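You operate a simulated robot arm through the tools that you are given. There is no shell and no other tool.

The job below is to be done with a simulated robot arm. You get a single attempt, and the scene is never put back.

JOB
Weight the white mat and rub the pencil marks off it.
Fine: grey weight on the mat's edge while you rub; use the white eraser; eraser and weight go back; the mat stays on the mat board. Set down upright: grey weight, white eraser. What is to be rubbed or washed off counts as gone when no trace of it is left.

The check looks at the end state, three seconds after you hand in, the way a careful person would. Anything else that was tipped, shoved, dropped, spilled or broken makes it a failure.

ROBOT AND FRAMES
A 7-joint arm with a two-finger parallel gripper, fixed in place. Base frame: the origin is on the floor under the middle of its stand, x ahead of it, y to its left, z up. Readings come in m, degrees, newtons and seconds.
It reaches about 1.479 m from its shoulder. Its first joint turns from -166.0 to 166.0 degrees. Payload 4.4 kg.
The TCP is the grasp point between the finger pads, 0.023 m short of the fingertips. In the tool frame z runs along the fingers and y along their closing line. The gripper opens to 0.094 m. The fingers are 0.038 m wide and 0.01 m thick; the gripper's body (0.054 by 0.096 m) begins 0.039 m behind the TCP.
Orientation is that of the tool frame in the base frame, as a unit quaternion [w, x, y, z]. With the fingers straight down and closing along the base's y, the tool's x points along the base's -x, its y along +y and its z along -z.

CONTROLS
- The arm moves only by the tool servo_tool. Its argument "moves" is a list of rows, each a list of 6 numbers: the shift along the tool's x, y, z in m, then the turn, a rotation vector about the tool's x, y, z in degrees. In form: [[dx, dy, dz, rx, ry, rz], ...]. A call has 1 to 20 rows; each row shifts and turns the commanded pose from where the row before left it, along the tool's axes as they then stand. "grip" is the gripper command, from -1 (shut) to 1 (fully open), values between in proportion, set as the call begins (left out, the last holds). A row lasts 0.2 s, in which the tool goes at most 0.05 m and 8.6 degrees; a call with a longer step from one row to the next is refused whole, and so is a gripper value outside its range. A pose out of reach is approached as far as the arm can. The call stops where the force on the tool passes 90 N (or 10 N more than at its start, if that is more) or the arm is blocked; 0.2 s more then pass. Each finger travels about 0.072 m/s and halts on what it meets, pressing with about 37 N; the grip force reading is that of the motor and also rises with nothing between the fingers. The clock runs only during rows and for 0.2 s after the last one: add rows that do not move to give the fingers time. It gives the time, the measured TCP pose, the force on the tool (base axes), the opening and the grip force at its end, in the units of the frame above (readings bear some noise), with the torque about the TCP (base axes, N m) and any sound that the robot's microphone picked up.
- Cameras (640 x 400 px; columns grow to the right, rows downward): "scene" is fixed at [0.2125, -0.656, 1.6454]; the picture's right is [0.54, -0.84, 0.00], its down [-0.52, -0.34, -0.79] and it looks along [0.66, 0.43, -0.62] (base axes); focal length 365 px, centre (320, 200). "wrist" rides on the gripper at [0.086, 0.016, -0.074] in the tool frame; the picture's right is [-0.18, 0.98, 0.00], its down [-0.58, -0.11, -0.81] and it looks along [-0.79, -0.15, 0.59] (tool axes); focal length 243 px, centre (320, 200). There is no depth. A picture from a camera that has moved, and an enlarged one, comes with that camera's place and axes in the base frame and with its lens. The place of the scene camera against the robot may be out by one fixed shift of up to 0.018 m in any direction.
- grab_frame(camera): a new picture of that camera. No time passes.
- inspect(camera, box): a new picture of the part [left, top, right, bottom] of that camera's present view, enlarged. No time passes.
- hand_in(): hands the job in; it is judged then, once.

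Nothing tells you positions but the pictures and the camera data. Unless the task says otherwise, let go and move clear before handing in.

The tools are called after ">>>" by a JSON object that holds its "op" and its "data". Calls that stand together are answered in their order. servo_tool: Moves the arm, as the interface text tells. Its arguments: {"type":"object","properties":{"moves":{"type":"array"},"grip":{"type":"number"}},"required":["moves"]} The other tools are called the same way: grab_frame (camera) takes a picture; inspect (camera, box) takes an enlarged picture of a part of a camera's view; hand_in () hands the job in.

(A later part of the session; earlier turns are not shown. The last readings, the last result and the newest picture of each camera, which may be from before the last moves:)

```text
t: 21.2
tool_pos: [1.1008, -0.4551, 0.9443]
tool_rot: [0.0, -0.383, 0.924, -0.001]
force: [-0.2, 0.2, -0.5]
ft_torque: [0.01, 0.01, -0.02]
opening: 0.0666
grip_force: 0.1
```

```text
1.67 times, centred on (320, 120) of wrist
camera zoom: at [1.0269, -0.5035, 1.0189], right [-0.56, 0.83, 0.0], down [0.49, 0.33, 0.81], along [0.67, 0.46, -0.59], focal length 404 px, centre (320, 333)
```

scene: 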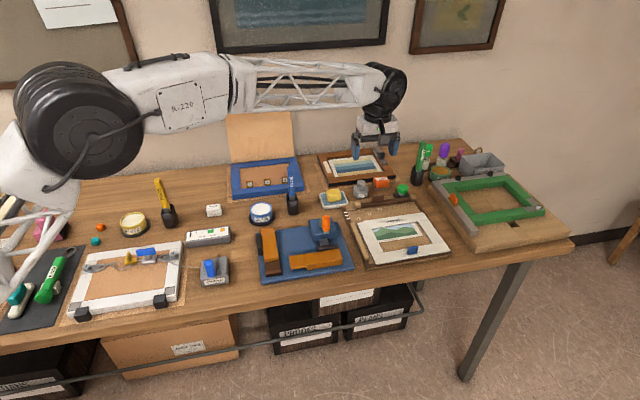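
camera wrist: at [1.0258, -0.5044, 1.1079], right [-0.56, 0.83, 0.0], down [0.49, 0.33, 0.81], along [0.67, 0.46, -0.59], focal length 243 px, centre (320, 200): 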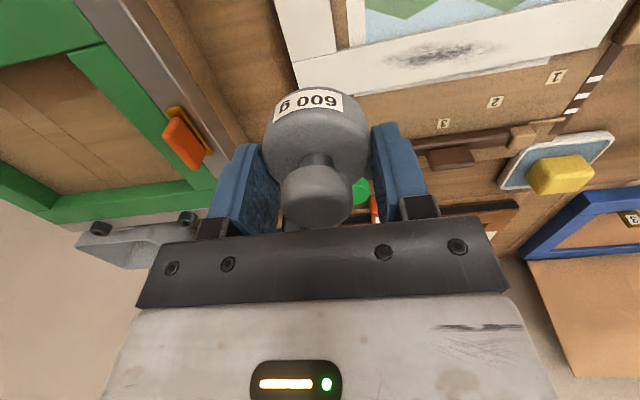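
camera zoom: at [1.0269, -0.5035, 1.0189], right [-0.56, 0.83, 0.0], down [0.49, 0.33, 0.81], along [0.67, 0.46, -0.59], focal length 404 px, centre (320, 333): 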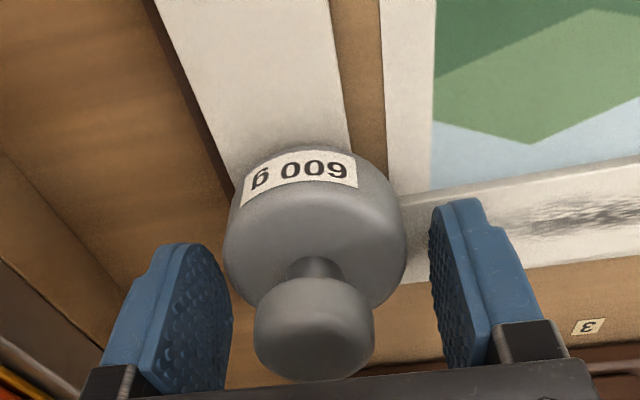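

The weight stands upright on the mat's back-right corner and the mat has not shifted. I raise the gripper clear and travel to the eraser near (0.787, 0.122).

>>> {"op": "servo_tool", "data": {"moves": [[0, 0, -0.03, 0, 0, 0], [0, 0, -0.04, 0, 0, 0], [0, 0, -0.045, 0, 0, 0], [0, 0, -0.045, 0, 0, 0], [0, 0, -0.045, 0, 0, 0], [0, 0, 0, 0, 0, 0]]}}

>>> {"op": "servo_tool", "data": {"moves": [[-0.00554, 0.0463, 0.001, 0, 0, 0], [-0.00554, 0.0463, 0.001, 0, 0, 0], [-0.00554, 0.0463, 0.001, 0, 0, 0], [-0.00554, 0.0463, 0.001, 0, 0, 0], [-0.00554, 0.0463, 0.001, 0, 0, 0], [-0.00554, 0.0463, 0.001, 0, 0, 0], [-0.00554, 0.0463, 0.001, 0, 0, 0], [-0.00554, 0.0463, 0.001, 0, 0, 0], [-0.00554, 0.0463, 0.001, 0, 0, 0], [-0.00554, 0.0463, 0.001, 0, 0, 0], [-0.00554, 0.0463, 0.001, 0, 0, 0], [-0.00554, 0.0463, 0.001, 0, 0, 0], [-0.00554, 0.0463, 0.001, 0, 0, 0], [-0.00554, 0.0463, 0.001, 0, 0, 0], [0, 0, 0, 0, 0, 0]]}}

>>> {"op": "grab_frame", "data": {"camera": "wrist"}}

>>> {"op": "grab_frame", "data": {"camera": "scene"}}

>>> {"op": "inspect", "data": {"camera": "scene", "box": [350, 195, 460, 275]}}

```text
t: 22.6
tool_pos: [1.0977, -0.4526, 1.15]
tool_rot: [0.0, -0.383, 0.924, 0.0]
force: [0.3, 0.2, 0.1]
ft_torque: [0.0, 0.0, 0.0]
opening: 0.0666
grip_force: 0.1
```

```text
t: 25.8
tool_pos: [0.6931, 0.0601, 1.1316]
tool_rot: [0.001, -0.383, 0.924, 0.001]
force: [-0.1, -0.1, -0.9]
ft_torque: [0.02, 0.0, -0.01]
opening: 0.0664
grip_force: 0.1
```

```text
taken
camera wrist: at [0.6206, 0.0106, 1.2059], right [-0.56, 0.83, 0.0], down [0.49, 0.33, 0.81], along [0.67, 0.46, -0.59], focal length 243 px, centre (320, 200)
```

wrist: 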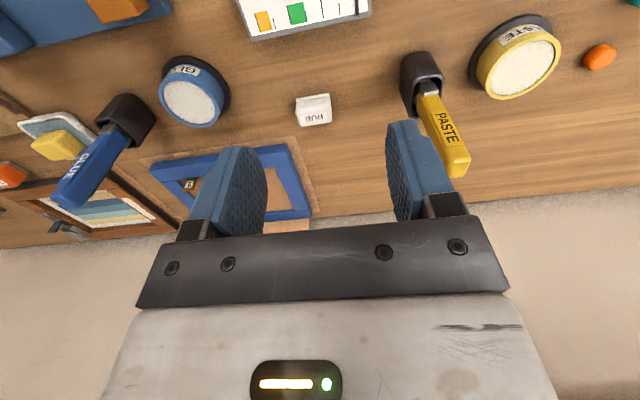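

```text
taken
```

scene: 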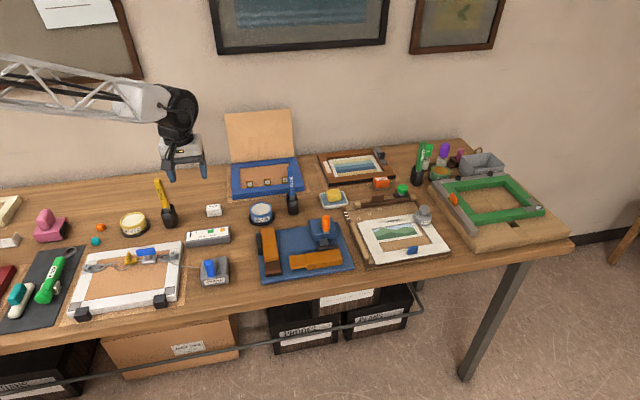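

```text
5.00 times, centred on (405, 235) of scene
camera zoom: at [0.2125, -0.656, 1.6454], right [0.54, -0.84, 0.0], down [-0.52, -0.34, -0.79], along [0.66, 0.43, -0.62], focal length 1823 px, centre (-105, 25)
```

zoom: 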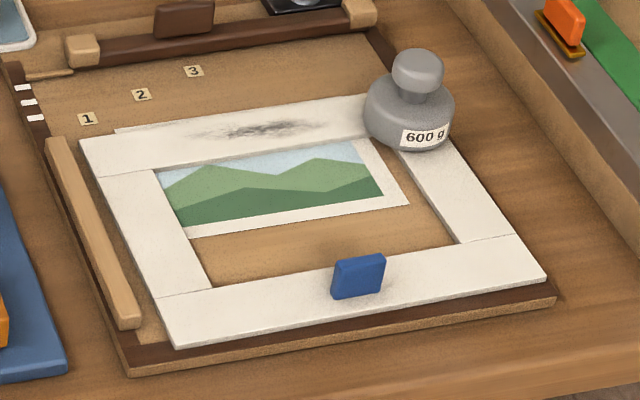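

The weight sits well on the mat corner. The eraser is now ahead; zooming in.

>>> {"op": "inspect", "data": {"camera": "wrist", "box": [265, 70, 365, 145]}}

```text
5.33 times, centred on (315, 108) of wrist
camera zoom: at [0.6206, 0.0106, 1.2059], right [-0.56, 0.83, 0.0], down [0.49, 0.33, 0.81], along [0.67, 0.46, -0.59], focal length 1294 px, centre (347, 693)
```

zoom: 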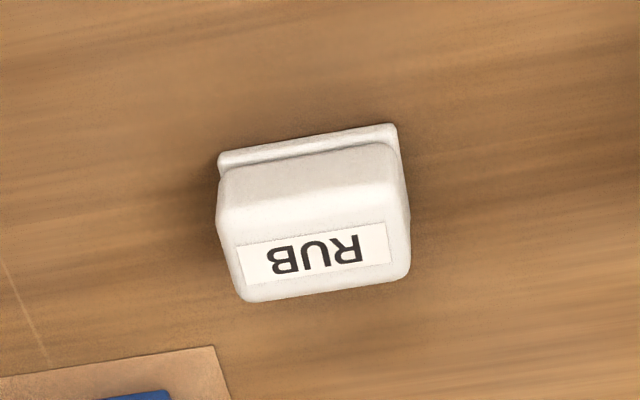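

The eraser (≈47 × 27 × 28 mm) lies at about (0.789, 0.118), its long side along the table's length. I'll turn the gripper 90° to close across its narrow side and move above it, watching the PASTE brush.

>>> {"op": "servo_tool", "data": {"moves": [[0, 0, 0, 0, 0, 7.5], [0, 0, 0, 0, 0, 7.5], [0, 0, 0, 0, 0, 7.5], [0, 0, 0, 0, 0, 7.5], [0, 0, 0, 0, 0, 7.5], [0, 0, 0, 0, 0, 7.5], [0, 0, 0, 0, 0, 7.5], [0, 0, 0, 0, 0, 7.5], [0, 0, 0, 0, 0, 7.5], [0, 0, 0, 0, 0, 7.5], [0, 0, 0, 0, 0, 7.5], [0, 0, 0, 0, 0, 7.5], [-0.0092, 0.0363, 0.0167, 0, 0, 0], [-0.0092, 0.0363, 0.0167, 0, 0, 0], [-0.0092, 0.0363, 0.0167, 0, 0, 0], [0, 0, 0, 0, 0, 0]]}}

>>> {"op": "grab_frame", "data": {"camera": "wrist"}}

>>> {"op": "inspect", "data": {"camera": "scene", "box": [130, 130, 290, 250]}}

```text
t: 29.2
tool_pos: [0.7931, 0.1188, 1.0863]
tool_rot: [0.0, 0.382, 0.924, 0.0]
force: [0.5, -0.4, 0.5]
ft_torque: [-0.02, -0.03, 0.01]
opening: 0.0667
grip_force: 0.1
```

```text
taken
camera wrist: at [0.7429, 0.1912, 1.1611], right [0.83, 0.56, 0.0], down [0.33, -0.49, 0.81], along [0.46, -0.67, -0.59], focal length 243 px, centre (320, 200)
```

wrist: 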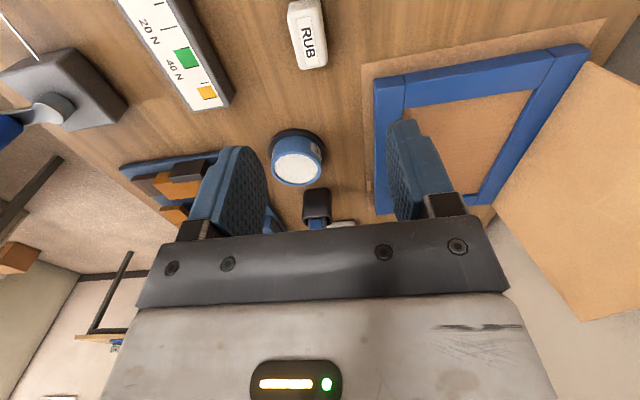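

```text
3.33 times, centred on (210, 190) of scene
camera zoom: at [0.2125, -0.656, 1.6454], right [0.54, -0.84, 0.0], down [-0.52, -0.34, -0.79], along [0.66, 0.43, -0.62], focal length 1215 px, centre (687, 233)
```

zoom: 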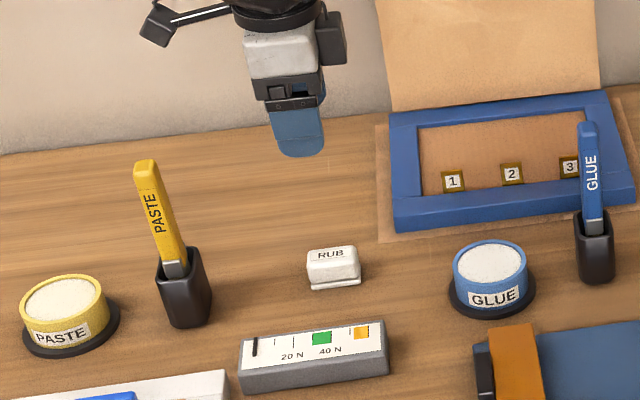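

The camera arm will clear the PASTE brush by several centimetres. Refining the eraser's place in this view.

>>> {"op": "inspect", "data": {"camera": "wrist", "box": [260, 0, 360, 75]}}

```text
5.33 times, centred on (310, 38) of wrist
camera zoom: at [0.7429, 0.1912, 1.1611], right [0.83, 0.56, 0.0], down [0.33, -0.49, 0.81], along [0.46, -0.67, -0.59], focal length 1294 px, centre (373, 1067)
```

zoom: 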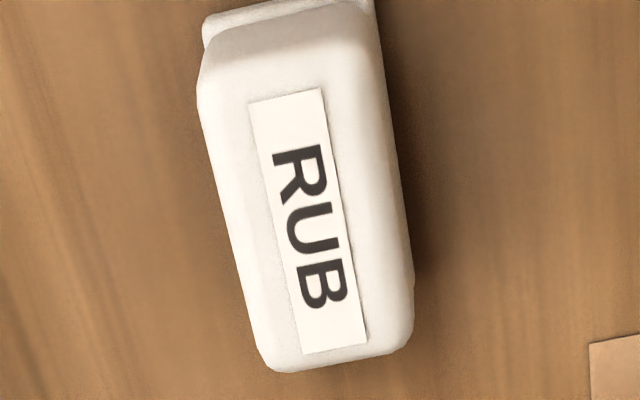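

Two views agree on the eraser's top at about z 0.93 and centre (0.784, 0.114). Recentring and descending partway.

>>> {"op": "servo_tool", "data": {"moves": [[0.0027, -0.0095, 0, 0, 0, 0], [0, 0, 0.03, 0, 0, 0], [0, 0, 0.03, 0, 0, 0], [0, 0, 0.025, 0, 0, 0], [0, 0, 0, 0, 0, 0]], "grip": 0.3}}

>>> {"op": "grab_frame", "data": {"camera": "wrist"}}

>>> {"op": "inspect", "data": {"camera": "wrist", "box": [240, 60, 400, 180]}}

>>> {"op": "inspect", "data": {"camera": "scene", "box": [130, 150, 260, 240]}}

```text
t: 30.4
tool_pos: [0.7819, 0.1126, 0.9996]
tool_rot: [0.0, 0.383, 0.924, 0.001]
force: [0.4, -0.1, -0.6]
ft_torque: [-0.01, 0.01, 0.02]
opening: 0.0611
grip_force: 0.1
```

```text
taken
camera wrist: at [0.7309, 0.1846, 1.0755], right [0.83, 0.56, 0.0], down [0.33, -0.49, 0.81], along [0.46, -0.67, -0.59], focal length 243 px, centre (320, 200)
```

wrist: 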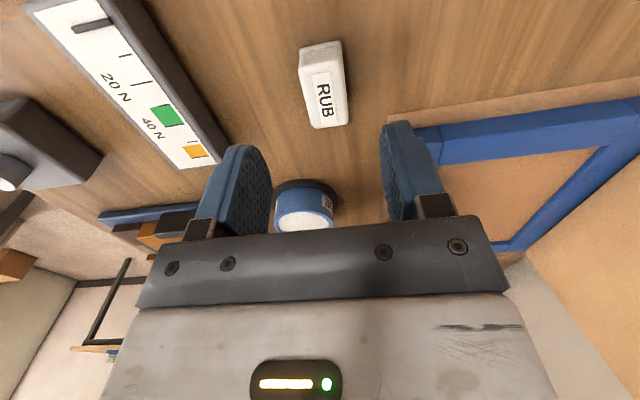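

```text
3.33 times, centred on (320, 120) of wrist
camera zoom: at [0.7309, 0.1846, 1.0755], right [0.83, 0.56, 0.0], down [0.33, -0.49, 0.81], along [0.46, -0.67, -0.59], focal length 809 px, centre (320, 467)
```

zoom: 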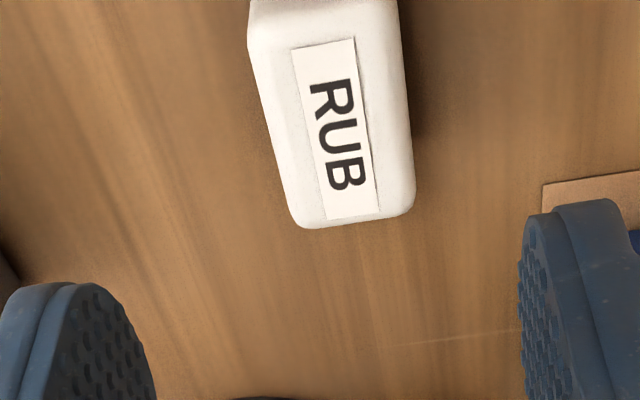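

```text
4.44 times, centred on (195, 195) of scene
camera zoom: at [0.2125, -0.656, 1.6454], right [0.54, -0.84, 0.0], down [-0.52, -0.34, -0.79], along [0.66, 0.43, -0.62], focal length 1620 px, centre (876, 222)
```

zoom: 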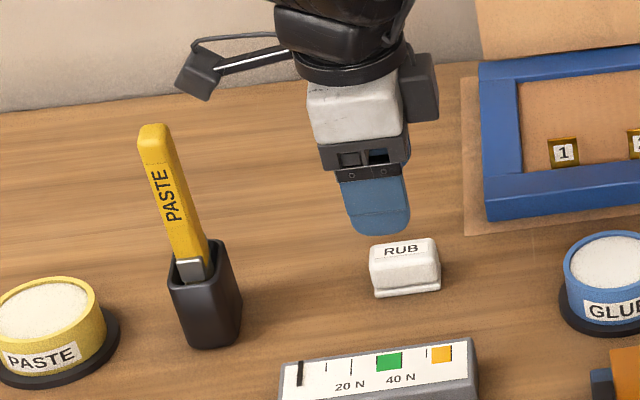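

The eraser centre is (0.7835, 0.114), top ≈ 0.93. I shift slightly away from the brush and descend in stages, checking camera-arm clearance.

>>> {"op": "servo_tool", "data": {"moves": [[-0.0042, 0.0028, 0, 0, 0, 0], [0, 0, 0.02, 0, 0, 0], [0, 0, 0.02, 0, 0, 0], [0, 0, 0, 0, 0, 0]]}}

>>> {"op": "grab_frame", "data": {"camera": "wrist"}}

>>> {"op": "inspect", "data": {"camera": "scene", "box": [130, 150, 260, 240]}}

```text
t: 31.4
tool_pos: [0.7886, 0.1114, 0.9611]
tool_rot: [0.0, 0.382, 0.924, 0.001]
force: [-0.3, -0.5, -1.0]
ft_torque: [0.0, -0.02, 0.01]
opening: 0.0612
grip_force: 0.1
```

```text
taken
camera wrist: at [0.7384, 0.1833, 1.0352], right [0.83, 0.56, 0.0], down [0.33, -0.49, 0.81], along [0.46, -0.67, -0.59], focal length 243 px, centre (320, 200)
```

wrist: 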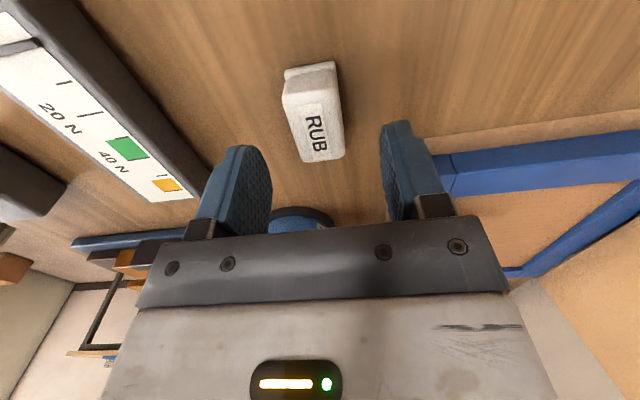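

```text
4.44 times, centred on (195, 195) of scene
camera zoom: at [0.2125, -0.656, 1.6454], right [0.54, -0.84, 0.0], down [-0.52, -0.34, -0.79], along [0.66, 0.43, -0.62], focal length 1620 px, centre (876, 222)
```

zoom: 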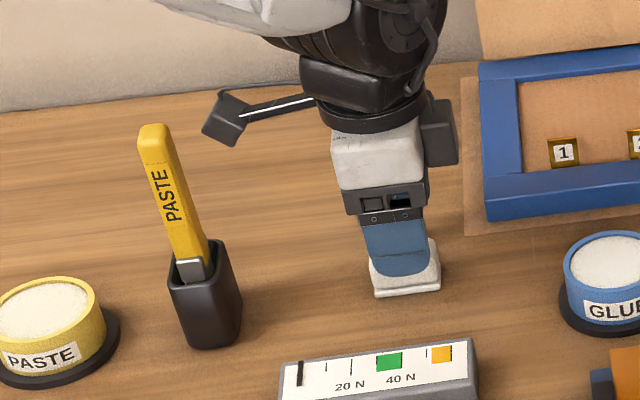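

Good clearance from the brush and the eraser is between the fingers. Lowering a further 27 mm in small steps.

>>> {"op": "servo_tool", "data": {"moves": [[0, 0, 0.01, 0, 0, 0], [0, 0, 0.01, 0, 0, 0], [0, 0, 0.007, 0, 0, 0], [0, 0, 0, 0, 0, 0]]}}

>>> {"op": "inspect", "data": {"camera": "wrist", "box": [200, 60, 440, 240]}}

>>> {"op": "inspect", "data": {"camera": "scene", "box": [150, 160, 250, 230]}}

```text
t: 32.4
tool_pos: [0.7892, 0.1111, 0.9334]
tool_rot: [0.0, 0.383, 0.924, 0.0]
force: [1.0, 0.1, 0.1]
ft_torque: [0.0, 0.04, -0.01]
opening: 0.0609
grip_force: 0.0
```

```text
2.22 times, centred on (320, 150) of wrist
camera zoom: at [0.7374, 0.1835, 1.0078], right [0.83, 0.56, 0.0], down [0.33, -0.49, 0.81], along [0.46, -0.67, -0.59], focal length 539 px, centre (320, 311)
```

zoom: 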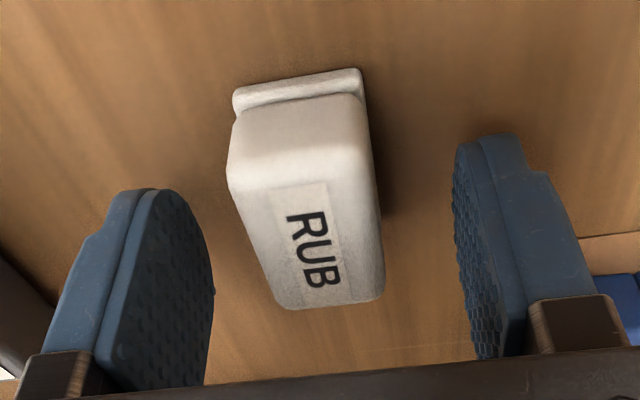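

```text
5.71 times, centred on (200, 195) of scene
camera zoom: at [0.2125, -0.656, 1.6454], right [0.54, -0.84, 0.0], down [-0.52, -0.34, -0.79], along [0.66, 0.43, -0.62], focal length 2083 px, centre (1006, 229)
```

zoom: 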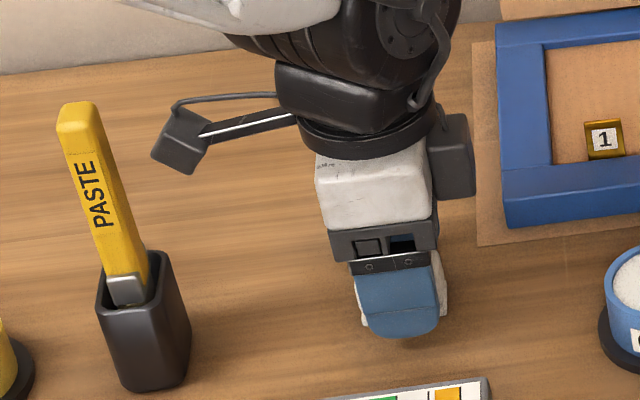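

The eraser sits between the fingers, tips about 10 mm above the table. Closing on it.

>>> {"op": "servo_tool", "data": {"moves": [[0, 0, 0, 0, 0, 0], [0, 0, 0, 0, 0, 0], [0, 0, 0, 0, 0, 0], [0, 0, 0, 0, 0, 0]], "grip": -1}}

>>> {"op": "inspect", "data": {"camera": "wrist", "box": [200, 60, 440, 240]}}

>>> {"op": "inspect", "data": {"camera": "scene", "box": [150, 160, 250, 230]}}

```text
t: 33.4
tool_pos: [0.7872, 0.1109, 0.9329]
tool_rot: [0.0, 0.384, 0.924, 0.0]
force: [0.2, -0.6, 0.0]
ft_torque: [0.02, 0.03, 0.01]
opening: 0.0272
grip_force: 37.2
```

```text
2.22 times, centred on (320, 150) of wrist
camera zoom: at [0.7374, 0.1835, 1.0078], right [0.83, 0.56, 0.0], down [0.33, -0.49, 0.81], along [0.46, -0.67, -0.59], focal length 539 px, centre (320, 311)
```

zoom: 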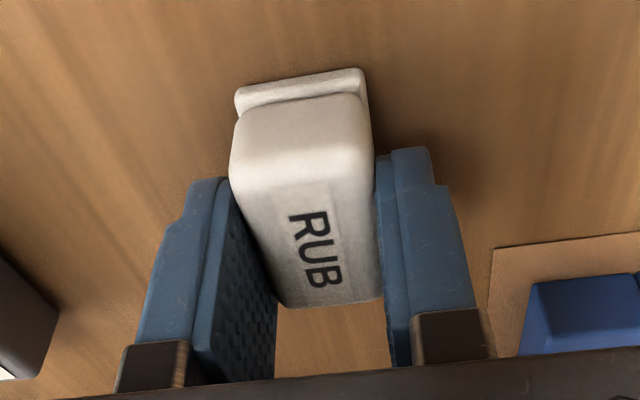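

```text
5.71 times, centred on (200, 195) of scene
camera zoom: at [0.2125, -0.656, 1.6454], right [0.54, -0.84, 0.0], down [-0.52, -0.34, -0.79], along [0.66, 0.43, -0.62], focal length 2083 px, centre (1006, 229)
```

zoom: 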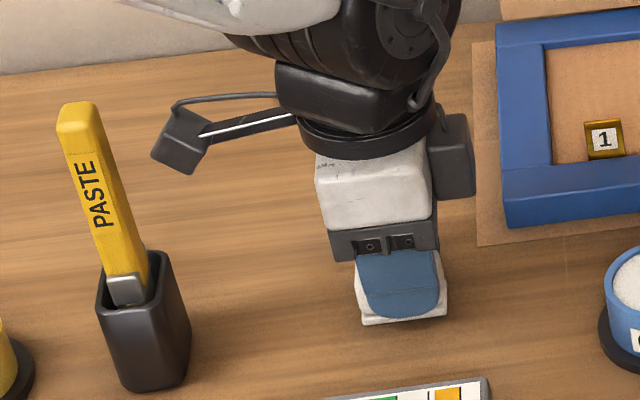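

The eraser is gripped (27 mm) at home pose TCP (0.788, 0.111, 0.933). Lifting high enough to clear the GLUE brush, then carrying it to above the smudge near (1.045, −0.388).

>>> {"op": "servo_tool", "data": {"moves": [[0, 0, -0.02, 0, 0, 0], [0, 0, -0.045, 0, 0, 0], [0, 0, -0.045, 0, 0, 0], [0, 0, -0.045, 0, 0, 0], [0, 0, -0.045, 0, 0, 0], [0, 0, -0.037, 0, 0, 0], [0, 0, 0, 0, 0, 0]]}}

>>> {"op": "servo_tool", "data": {"moves": [[-0.04456, -0.01432, 0, 0, 0, 0], [-0.04456, -0.01432, 0, 0, 0, 0], [-0.04456, -0.01432, 0, 0, 0, 0], [-0.04456, -0.01432, 0, 0, 0, 0], [-0.04456, -0.01432, 0, 0, 0, 0], [-0.04456, -0.01432, 0, 0, 0, 0], [-0.04456, -0.01432, 0, 0, 0, 0], [-0.04456, -0.01432, 0, 0, 0, 0], [-0.04456, -0.01432, 0, 0, 0, 0], [-0.04456, -0.01432, 0, 0, 0, 0], [-0.04456, -0.01432, 0, 0, 0, 0], [-0.04456, -0.01432, 0, 0, 0, 0], [0, 0, 0, 0, 0, 0]]}}

>>> {"op": "grab_frame", "data": {"camera": "wrist"}}

>>> {"op": "inspect", "data": {"camera": "scene", "box": [340, 130, 470, 275]}}

```text
t: 35.0
tool_pos: [0.789, 0.1132, 1.1722]
tool_rot: [0.0, 0.383, 0.924, 0.0]
force: [-0.1, 0.5, -0.6]
ft_torque: [0.03, 0.02, 0.02]
opening: 0.0269
grip_force: 36.5
```

```text
t: 37.8
tool_pos: [1.0449, -0.3905, 1.1704]
tool_rot: [0.001, 0.383, 0.924, 0.0]
force: [0.3, 0.2, -0.9]
ft_torque: [-0.03, -0.02, -0.02]
opening: 0.0269
grip_force: 36.7
```

```text
taken
camera wrist: at [0.995, -0.3185, 1.2439], right [0.83, 0.56, 0.0], down [0.33, -0.49, 0.81], along [0.46, -0.67, -0.59], focal length 243 px, centre (320, 200)
```

wrist: 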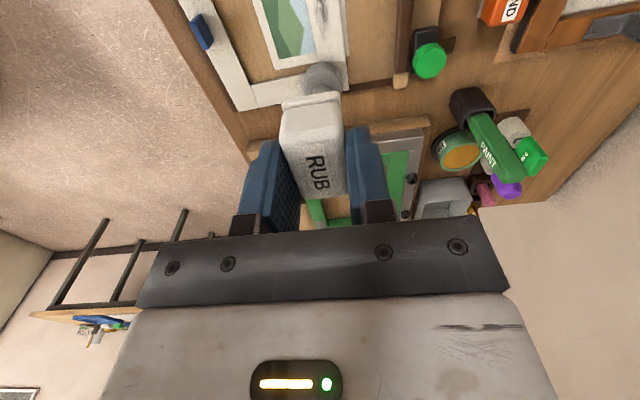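

```text
2.76 times, centred on (405, 202) of scene
camera zoom: at [0.2125, -0.656, 1.6454], right [0.54, -0.84, 0.0], down [-0.52, -0.34, -0.79], along [0.66, 0.43, -0.62], focal length 1006 px, centre (86, 193)
```

zoom: 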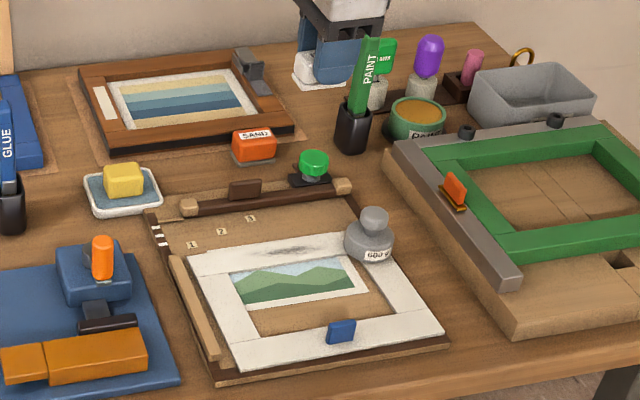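

Above the smudge; the mat and weight are undisturbed. Descending to a hover, then checking alignment.

>>> {"op": "servo_tool", "data": {"moves": [[0, 0, 0.04, 0, 0, 0], [0, 0, 0.04, 0, 0, 0], [0, 0, 0.04, 0, 0, 0], [0, 0, 0.04, 0, 0, 0], [0, 0, 0.03, 0, 0, 0], [0, 0, 0, 0, 0, 0]]}}

>>> {"op": "grab_frame", "data": {"camera": "wrist"}}

>>> {"op": "inspect", "data": {"camera": "scene", "box": [350, 170, 450, 245]}}

```text
t: 39.2
tool_pos: [1.0476, -0.3901, 0.9806]
tool_rot: [0.0, 0.383, 0.924, 0.0]
force: [-0.3, -0.5, -0.2]
ft_torque: [0.03, 0.01, 0.01]
opening: 0.0271
grip_force: 36.9
```

```text
taken
camera wrist: at [0.9964, -0.3177, 1.0554], right [0.83, 0.56, 0.0], down [0.33, -0.49, 0.81], along [0.46, -0.67, -0.59], focal length 243 px, centre (320, 200)
```

wrist: 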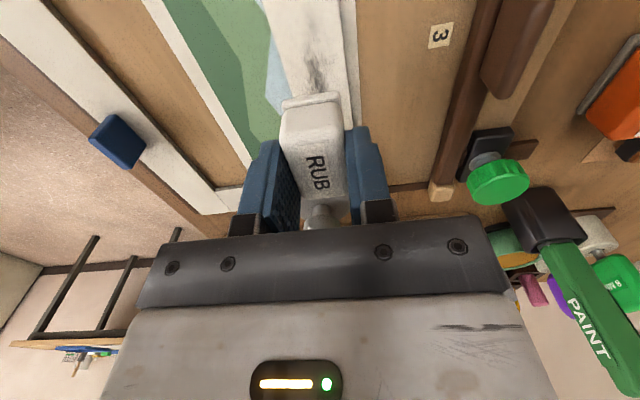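

```text
5.33 times, centred on (400, 208) of scene
camera zoom: at [0.2125, -0.656, 1.6454], right [0.54, -0.84, 0.0], down [-0.52, -0.34, -0.79], along [0.66, 0.43, -0.62], focal length 1944 px, centre (-107, 160)
```

zoom: 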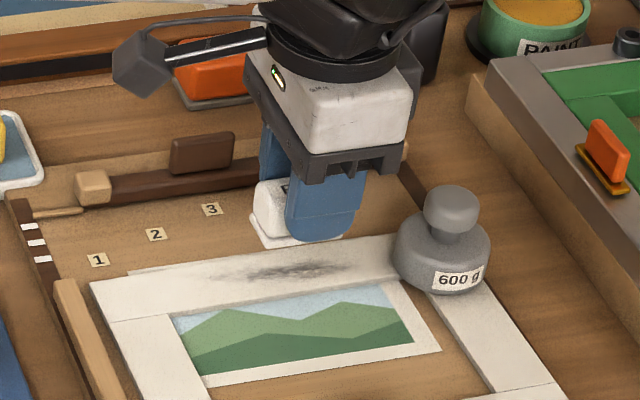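

Zooming in on the smudge relative to the eraser.

>>> {"op": "inspect", "data": {"camera": "wrist", "box": [230, 0, 410, 135]}}

```text
2.96 times, centred on (320, 68) of wrist
camera zoom: at [0.9964, -0.3177, 1.0554], right [0.83, 0.56, 0.0], down [0.33, -0.49, 0.81], along [0.46, -0.67, -0.59], focal length 719 px, centre (320, 593)
```

zoom: 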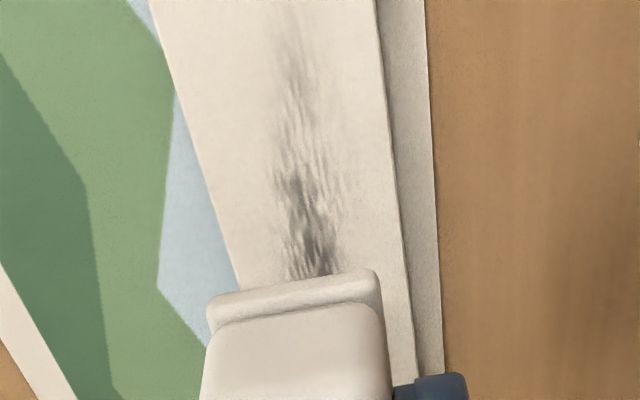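

The smudge runs along the centre of the back bar (about 15 mm wide, 90 mm long). I shift 2 mm to centre the eraser over it and lower toward contact.

>>> {"op": "servo_tool", "data": {"moves": [[0, 0.0023, 0, 0, 0, 0], [0, 0, 0.01, 0, 0, 0], [0, 0, 0.01, 0, 0, 0], [0, 0, 0.006, 0, 0, 0], [0, 0, 0, 0, 0, 0]]}}

>>> {"op": "servo_tool", "data": {"moves": [[0, 0, 0.002, 0, 0, 0], [0, 0, 0, 0, 0, 0]]}}

>>> {"op": "servo_tool", "data": {"moves": [[0, 0, 0.0015, 0, 0, 0], [0, 0, 0, 0, 0, 0]]}}

```text
t: 40.4
tool_pos: [1.0476, -0.3882, 0.9551]
tool_rot: [-0.001, 0.383, 0.924, 0.0]
force: [0.0, -0.3, -1.2]
ft_torque: [0.05, -0.02, 0.03]
opening: 0.0271
grip_force: 36.7
```

```text
t: 41.0
tool_pos: [1.0475, -0.3873, 0.9517]
tool_rot: [0.0, 0.383, 0.924, -0.001]
force: [-0.4, 0.1, -0.5]
ft_torque: [0.01, -0.01, 0.02]
opening: 0.0271
grip_force: 37.3
```

```text
t: 41.6
tool_pos: [1.0469, -0.388, 0.9494]
tool_rot: [-0.001, 0.382, 0.924, 0.0]
force: [0.1, 0.5, -0.5]
ft_torque: [-0.01, 0.0, 0.01]
opening: 0.0272
grip_force: 37.0
```

No contact yet; continuing in 1 mm steps.

>>> {"op": "servo_tool", "data": {"moves": [[0, 0, 0.001, 0, 0, 0], [0, 0, 0, 0, 0, 0]]}}

>>> {"op": "servo_tool", "data": {"moves": [[0, 0, 0.001, 0, 0, 0], [0, 0, 0, 0, 0, 0]]}}

>>> {"op": "inspect", "data": {"camera": "scene", "box": [370, 195, 430, 240]}}

>>> {"op": "inspect", "data": {"camera": "wrist", "box": [230, 0, 410, 135]}}

```text
t: 42.2
tool_pos: [1.048, -0.3885, 0.9489]
tool_rot: [0.001, 0.382, 0.924, 0.0]
force: [0.3, -0.1, -0.8]
ft_torque: [0.0, -0.04, -0.01]
opening: 0.0269
grip_force: 37.9
```

```text
t: 42.8
tool_pos: [1.0479, -0.3886, 0.9481]
tool_rot: [0.0, 0.382, 0.924, 0.001]
force: [0.1, 0.8, 1.3]
ft_torque: [0.0, 0.02, 0.01]
opening: 0.0271
grip_force: 37.0
```

```text
8.89 times, centred on (400, 218) of scene
camera zoom: at [0.2125, -0.656, 1.6454], right [0.54, -0.84, 0.0], down [-0.52, -0.34, -0.79], along [0.66, 0.43, -0.62], focal length 3241 px, centre (-391, 44)
```

zoom: 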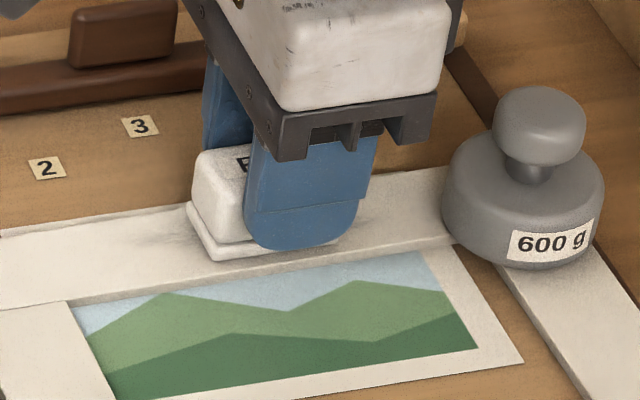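

```text
2.96 times, centred on (320, 68) of wrist
camera zoom: at [0.9974, -0.3152, 1.0227], right [0.83, 0.56, 0.0], down [0.33, -0.49, 0.81], along [0.46, -0.67, -0.59], focal length 719 px, centre (320, 593)
```

zoom: 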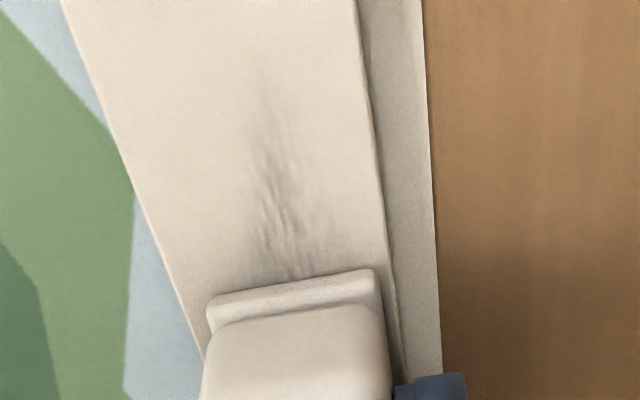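

The eraser touches the mat (about 2 N). Adding a little pressure and making a first short stroke, then checking that the mat holds still.

>>> {"op": "servo_tool", "data": {"moves": [[0, 0, 0.0006, 0, 0, 0], [0.008, 0, 0, 0, 0, 0], [0.008, 0, 0, 0, 0, 0], [0.008, 0, 0, 0, 0, 0]]}}

>>> {"op": "inspect", "data": {"camera": "scene", "box": [350, 195, 460, 275]}}

>>> {"op": "inspect", "data": {"camera": "wrist", "box": [230, 0, 410, 135]}}

```text
t: 43.8
tool_pos: [1.0295, -0.3724, 0.9472]
tool_rot: [0.001, 0.383, 0.924, 0.0]
force: [2.1, -2.6, 8.9]
ft_torque: [-0.05, -0.08, 0.01]
opening: 0.0269
grip_force: 37.0
```

```text
5.00 times, centred on (405, 235) of scene
camera zoom: at [0.2125, -0.656, 1.6454], right [0.54, -0.84, 0.0], down [-0.52, -0.34, -0.79], along [0.66, 0.43, -0.62], focal length 1823 px, centre (-105, 25)
```

zoom: 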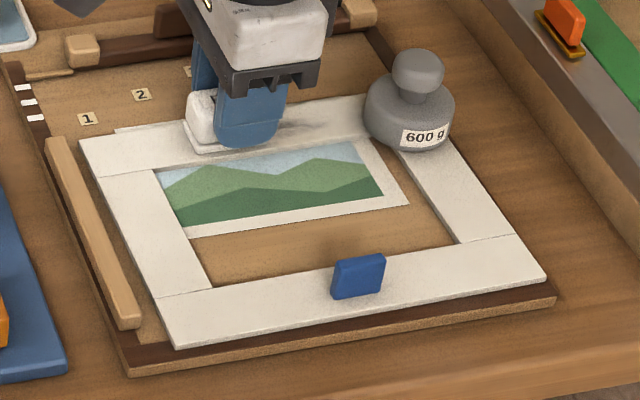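

```text
2.96 times, centred on (320, 68) of wrist
camera zoom: at [0.9793, -0.2988, 1.0225], right [0.83, 0.56, 0.0], down [0.33, -0.49, 0.81], along [0.46, -0.67, -0.59], focal length 719 px, centre (320, 593)
```

zoom: 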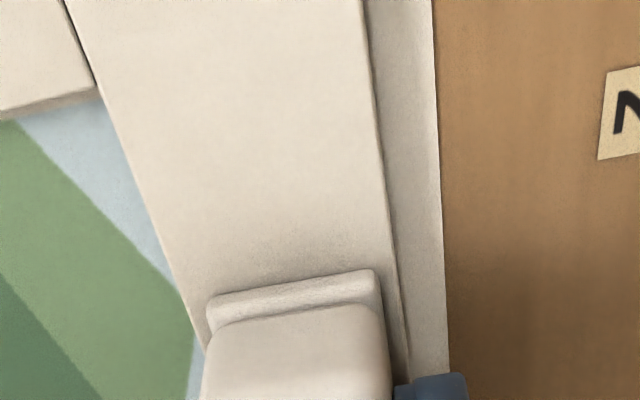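

The mat stays still (normal ≈ 9 N, drag ≈ 3 N) and the mark is fading. Continuing with a full left-right stroke.

>>> {"op": "servo_tool", "data": {"moves": [[0.007, 0, 0, 0, 0, 0], [0.007, 0, 0, 0, 0, 0], [0.007, 0, 0, 0, 0, 0], [0.007, 0, 0, 0, 0, 0], [-0.0077, 0, 0, 0, 0, 0], [-0.0077, 0, 0, 0, 0, 0], [-0.0077, 0, 0, 0, 0, 0], [-0.0077, 0, 0, 0, 0, 0], [-0.0077, 0, 0, 0, 0, 0], [-0.0077, 0, 0, 0, 0, 0], [-0.0077, 0, 0, 0, 0, 0], [-0.0077, 0, 0, 0, 0, 0], [-0.0077, 0, 0, 0, 0, 0], [-0.0077, 0, 0, 0, 0, 0]]}}

>>> {"op": "inspect", "data": {"camera": "scene", "box": [350, 195, 460, 275]}}

>>> {"op": "inspect", "data": {"camera": "wrist", "box": [230, 0, 410, 135]}}

```text
t: 46.8
tool_pos: [1.0644, -0.4042, 0.948]
tool_rot: [-0.001, 0.383, 0.924, -0.001]
force: [0.3, 0.4, -0.5]
ft_torque: [0.0, 0.01, 0.04]
opening: 0.0272
grip_force: 36.6
```

```text
5.00 times, centred on (405, 235) of scene
camera zoom: at [0.2125, -0.656, 1.6454], right [0.54, -0.84, 0.0], down [-0.52, -0.34, -0.79], along [0.66, 0.43, -0.62], focal length 1823 px, centre (-105, 25)
```

zoom: 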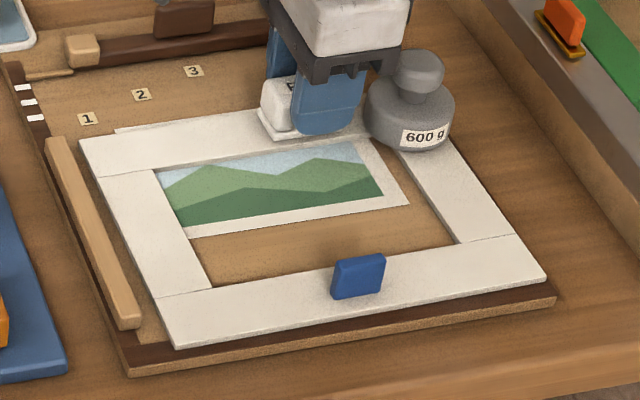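

```text
2.96 times, centred on (320, 68) of wrist
camera zoom: at [1.0143, -0.3326, 1.0231], right [0.83, 0.56, 0.0], down [0.33, -0.49, 0.81], along [0.45, -0.67, -0.59], focal length 719 px, centre (320, 593)
```

zoom: 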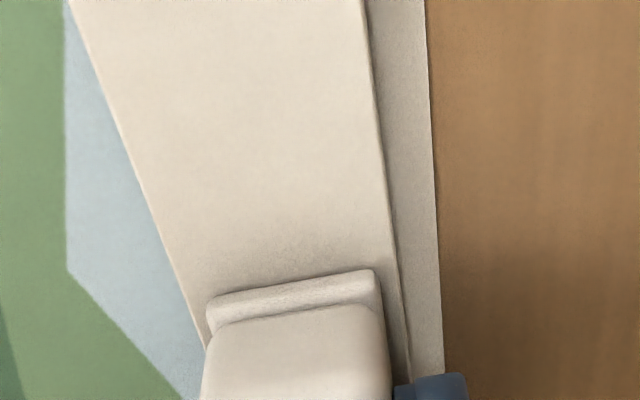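

The left and middle look clean; contact lapsed at the right end. I'll press 1 mm lower and rub the right part back and forth.

>>> {"op": "servo_tool", "data": {"moves": [[0, 0, 0.001, 0, 0, 0], [0, 0, 0, 0, 0, 0]]}}

```text
t: 47.4
tool_pos: [1.064, -0.4059, 0.9487]
tool_rot: [0.0, 0.382, 0.924, 0.0]
force: [0.3, -0.3, 2.8]
ft_torque: [0.04, -0.01, 0.01]
opening: 0.0273
grip_force: 37.1
```

>>> {"op": "servo_tool", "data": {"moves": [[0, 0, 0.0005, 0, 0, 0], [0.007, 0, 0, 0, 0, 0], [0.007, 0, 0, 0, 0, 0], [0.007, 0, 0, 0, 0, 0], [0.007, 0, 0, 0, 0, 0], [-0.007, 0, 0, 0, 0, 0], [-0.007, 0, 0, 0, 0, 0], [-0.007, 0, 0, 0, 0, 0], [-0.007, 0, 0, 0, 0, 0], [0.007, 0, 0, 0, 0, 0], [0.007, 0, 0, 0, 0, 0], [0.007, 0, 0, 0, 0, 0], [0.007, 0, 0, 0, 0, 0], [-0.007, 0, 0, 0, 0, 0], [-0.007, 0, 0, 0, 0, 0], [-0.007, 0, 0, 0, 0, 0], [-0.007, 0, 0, 0, 0, 0]]}}

>>> {"op": "inspect", "data": {"camera": "scene", "box": [350, 195, 460, 275]}}

```text
t: 51.0
tool_pos: [1.0642, -0.4047, 0.9466]
tool_rot: [0.0, 0.382, 0.924, 0.001]
force: [-5.0, 8.9, 32.7]
ft_torque: [0.1, 0.04, 0.02]
opening: 0.0271
grip_force: 37.1
```

```text
5.00 times, centred on (405, 235) of scene
camera zoom: at [0.2125, -0.656, 1.6454], right [0.54, -0.84, 0.0], down [-0.52, -0.34, -0.79], along [0.66, 0.43, -0.62], focal length 1823 px, centre (-105, 25)
```

zoom: 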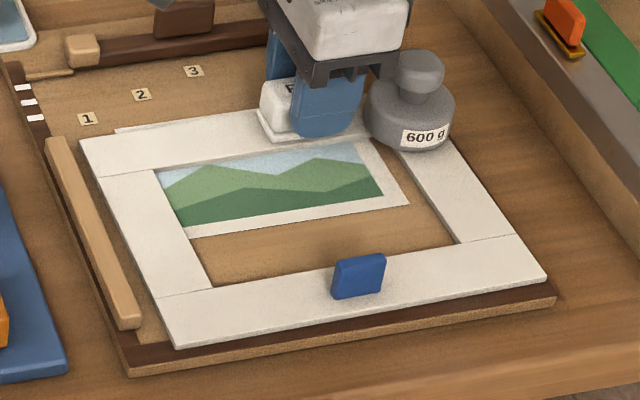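

The force crept up to 33 N, so I lift off now and check the mark; the mat has not moved.

>>> {"op": "servo_tool", "data": {"moves": [[0, 0, -0.005, 0, 0, 0], [0, 0, -0.02, 0, 0, 0], [0, 0, -0.04, 0, 0, 0], [0, 0, -0.04, 0, 0, 0], [0.04, 0, -0.03, 0, 0, 0], [0.04, 0, -0.03, 0, 0, 0], [0.04, 0, 0, 0, 0, 0], [0, 0, 0, 0, 0, 0]]}}

>>> {"op": "grab_frame", "data": {"camera": "wrist"}}

>>> {"op": "inspect", "data": {"camera": "scene", "box": [350, 195, 460, 275]}}

>>> {"op": "inspect", "data": {"camera": "scene", "box": [365, 205, 445, 235]}}

```text
t: 52.8
tool_pos: [0.9831, -0.3236, 1.1144]
tool_rot: [0.0, 0.383, 0.924, -0.001]
force: [-0.2, 0.4, -0.7]
ft_torque: [0.0, 0.01, 0.01]
opening: 0.0269
grip_force: 37.3
```

```text
taken
camera wrist: at [0.9335, -0.2513, 1.1893], right [0.83, 0.56, 0.0], down [0.33, -0.49, 0.81], along [0.46, -0.67, -0.59], focal length 243 px, centre (320, 200)
```

wrist: 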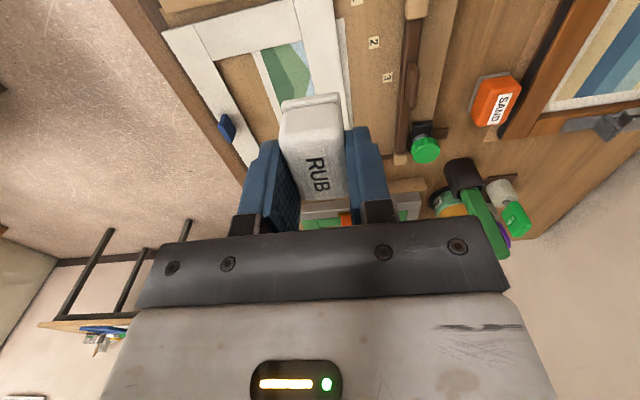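

```text
5.00 times, centred on (405, 235) of scene
camera zoom: at [0.2125, -0.656, 1.6454], right [0.54, -0.84, 0.0], down [-0.52, -0.34, -0.79], along [0.66, 0.43, -0.62], focal length 1823 px, centre (-105, 25)
```

zoom: 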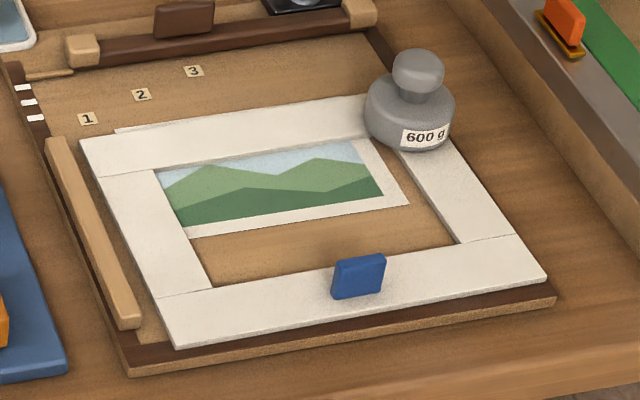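

```text
8.00 times, centred on (405, 220) of scene
camera zoom: at [0.2125, -0.656, 1.6454], right [0.54, -0.84, 0.0], down [-0.52, -0.34, -0.79], along [0.66, 0.43, -0.62], focal length 2917 px, centre (-360, 40)
```

zoom: 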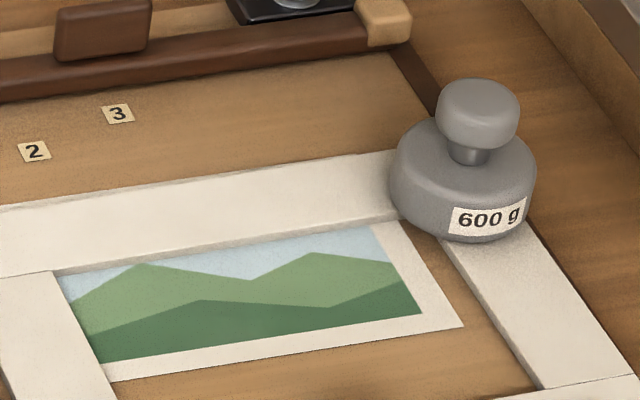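

No mark visible from the scene camera. I inspect the mat more closely with the wrist camera.

>>> {"op": "inspect", "data": {"camera": "wrist", "box": [150, 0, 390, 120]}}

>>> {"op": "inspect", "data": {"camera": "wrist", "box": [290, 0, 350, 100]}}

>>> {"op": "inspect", "data": {"camera": "scene", "box": [378, 208, 428, 233]}}

>>> {"op": "inspect", "data": {"camera": "scene", "box": [375, 235, 465, 275]}}

```text
2.67 times, centred on (270, 60) of wrist
camera zoom: at [0.9335, -0.2513, 1.1893], right [0.83, 0.56, 0.0], down [0.33, -0.49, 0.81], along [0.46, -0.67, -0.59], focal length 647 px, centre (453, 573)
```

zoom: 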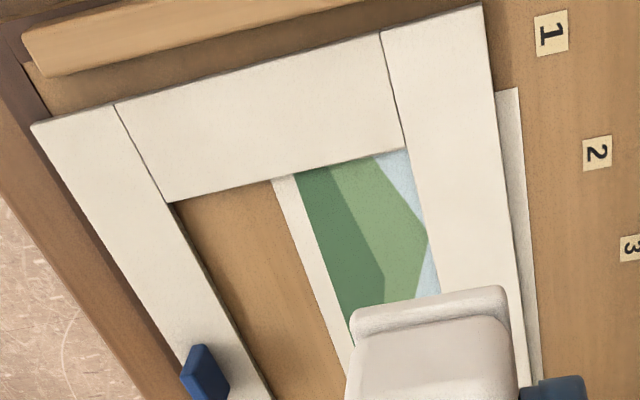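

```text
4.00 times, centred on (320, 50) of wrist
camera zoom: at [0.9335, -0.2513, 1.1893], right [0.83, 0.56, 0.0], down [0.33, -0.49, 0.81], along [0.46, -0.67, -0.59], focal length 970 px, centre (320, 800)
```

zoom: 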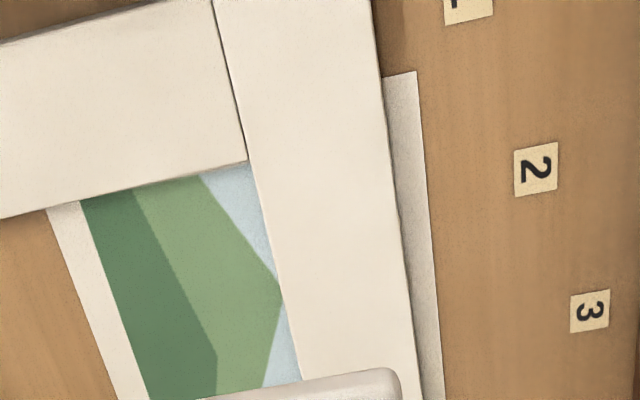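

```text
12.80 times, centred on (403, 220) of scene
camera zoom: at [0.2125, -0.656, 1.6454], right [0.54, -0.84, 0.0], down [-0.52, -0.34, -0.79], along [0.66, 0.43, -0.62], focal length 4667 px, centre (-742, -62)
```

zoom: 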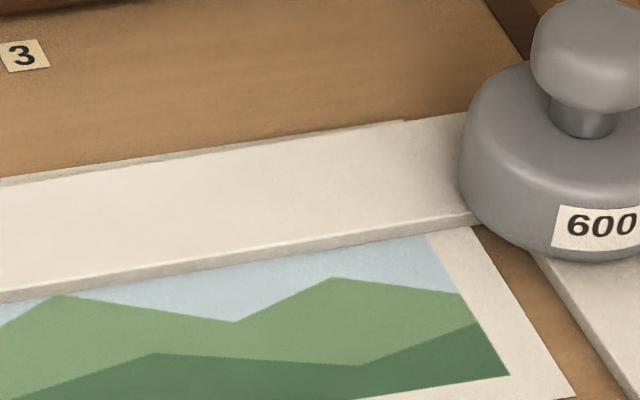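

```text
7.11 times, centred on (420, 255) of scene
camera zoom: at [0.2125, -0.656, 1.6454], right [0.54, -0.84, 0.0], down [-0.52, -0.34, -0.79], along [0.66, 0.43, -0.62], focal length 2593 px, centre (-391, -191)
```

zoom: 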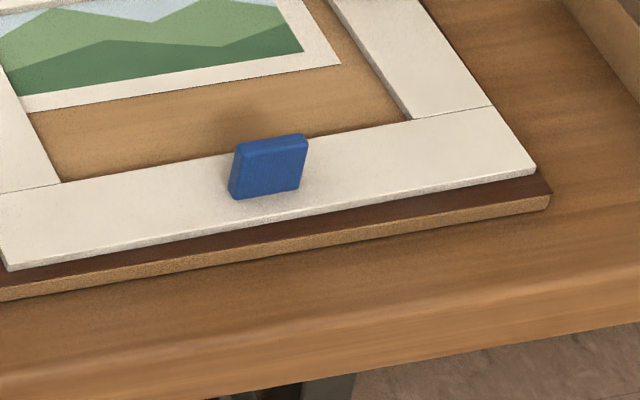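

The left half is spotless. I move the camera to see the right part of the rubbed area next to the weight.

>>> {"op": "servo_tool", "data": {"moves": [[-0.035, 0, 0, 0, 0, 0], [-0.035, 0, 0, 0, 0, 0], [-0.035, 0, 0, 0, 0, 0], [0, 0, 0, 0, 0, 0]]}}

>>> {"op": "inspect", "data": {"camera": "wrist", "box": [240, 0, 400, 110]}}

```text
t: 53.8
tool_pos: [1.0585, -0.3944, 1.1131]
tool_rot: [0.0, 0.383, 0.924, 0.0]
force: [-0.6, 0.1, -1.3]
ft_torque: [0.04, 0.01, -0.01]
opening: 0.0274
grip_force: 36.6
```

```text
3.64 times, centred on (320, 55) of wrist
camera zoom: at [1.008, -0.3226, 1.1877], right [0.83, 0.56, 0.0], down [0.33, -0.49, 0.81], along [0.46, -0.67, -0.59], focal length 882 px, centre (320, 727)
```

zoom: 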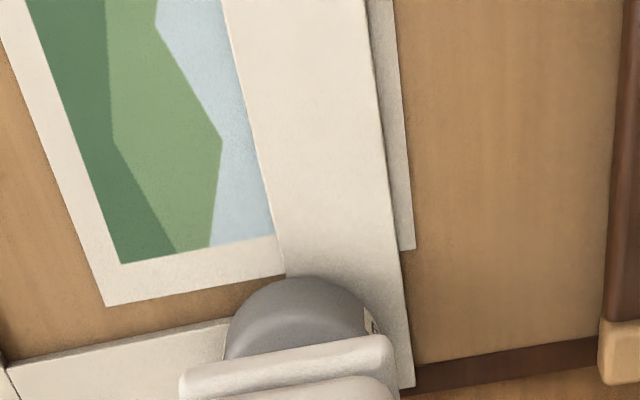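

The bar looks clean right up to the weight; one more strong zoom for any faint traces.

>>> {"op": "inspect", "data": {"camera": "wrist", "box": [295, 0, 345, 40]}}

>>> {"op": "inspect", "data": {"camera": "wrist", "box": [300, 35, 350, 75]}}

```text
10.00 times, centred on (320, 20) of wrist
camera zoom: at [1.008, -0.3226, 1.1877], right [0.83, 0.56, 0.0], down [0.33, -0.49, 0.81], along [0.46, -0.67, -0.59], focal length 2426 px, centre (320, 2000)
```

zoom: 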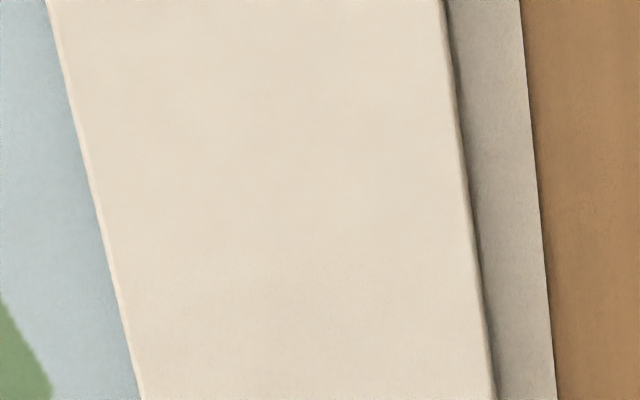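

```text
10.00 times, centred on (325, 55) of wrist
camera zoom: at [1.008, -0.3226, 1.1877], right [0.83, 0.56, 0.0], down [0.33, -0.49, 0.81], along [0.46, -0.67, -0.59], focal length 2426 px, centre (270, 1650)
```

zoom: 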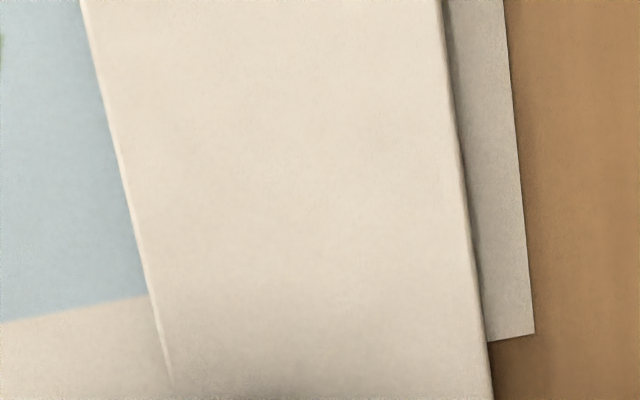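

It looks clean, but I'll make one more light full-length pass to be certain no faint trace remains. Descending to contact again.

>>> {"op": "servo_tool", "data": {"moves": [[0, -0.0015, 0.03, 0, 0, 0], [0, 0, 0.04, 0, 0, 0], [0, 0, 0.04, 0, 0, 0], [0, 0, 0.03, 0, 0, 0], [0, 0, 0.015, 0, 0, 0], [0, 0, 0.007, 0, 0, 0], [0, 0, 0, 0, 0, 0]]}}

>>> {"op": "servo_tool", "data": {"moves": [[0, 0, 0.0015, 0, 0, 0], [0, 0, 0, 0, 0, 0]]}}

>>> {"op": "servo_tool", "data": {"moves": [[0, 0, 0.001, 0, 0, 0], [0, 0, 0, 0, 0, 0]]}}

```text
t: 55.4
tool_pos: [1.0521, -0.3949, 0.9514]
tool_rot: [0.0, 0.383, 0.924, 0.001]
force: [0.4, 0.7, 0.0]
ft_torque: [-0.03, -0.02, 0.01]
opening: 0.027
grip_force: 36.7
```

```text
t: 56.0
tool_pos: [1.0524, -0.3948, 0.9492]
tool_rot: [0.0, 0.382, 0.924, 0.0]
force: [0.8, 0.2, -1.2]
ft_torque: [0.0, 0.01, -0.01]
opening: 0.0273
grip_force: 37.1
```

```text
t: 56.6
tool_pos: [1.0526, -0.3965, 0.9472]
tool_rot: [0.0, 0.384, 0.923, 0.0]
force: [-0.4, -0.2, -0.9]
ft_torque: [0.0, 0.0, 0.01]
opening: 0.0268
grip_force: 37.0
```

Nearly at contact; another small step.

>>> {"op": "servo_tool", "data": {"moves": [[0, 0, 0.001, 0, 0, 0], [0, 0, 0, 0, 0, 0]]}}

```text
t: 57.2
tool_pos: [1.0527, -0.3954, 0.9478]
tool_rot: [0.001, 0.383, 0.924, 0.001]
force: [-0.3, -0.6, 2.0]
ft_torque: [-0.05, 0.0, 0.0]
opening: 0.0271
grip_force: 37.0
```

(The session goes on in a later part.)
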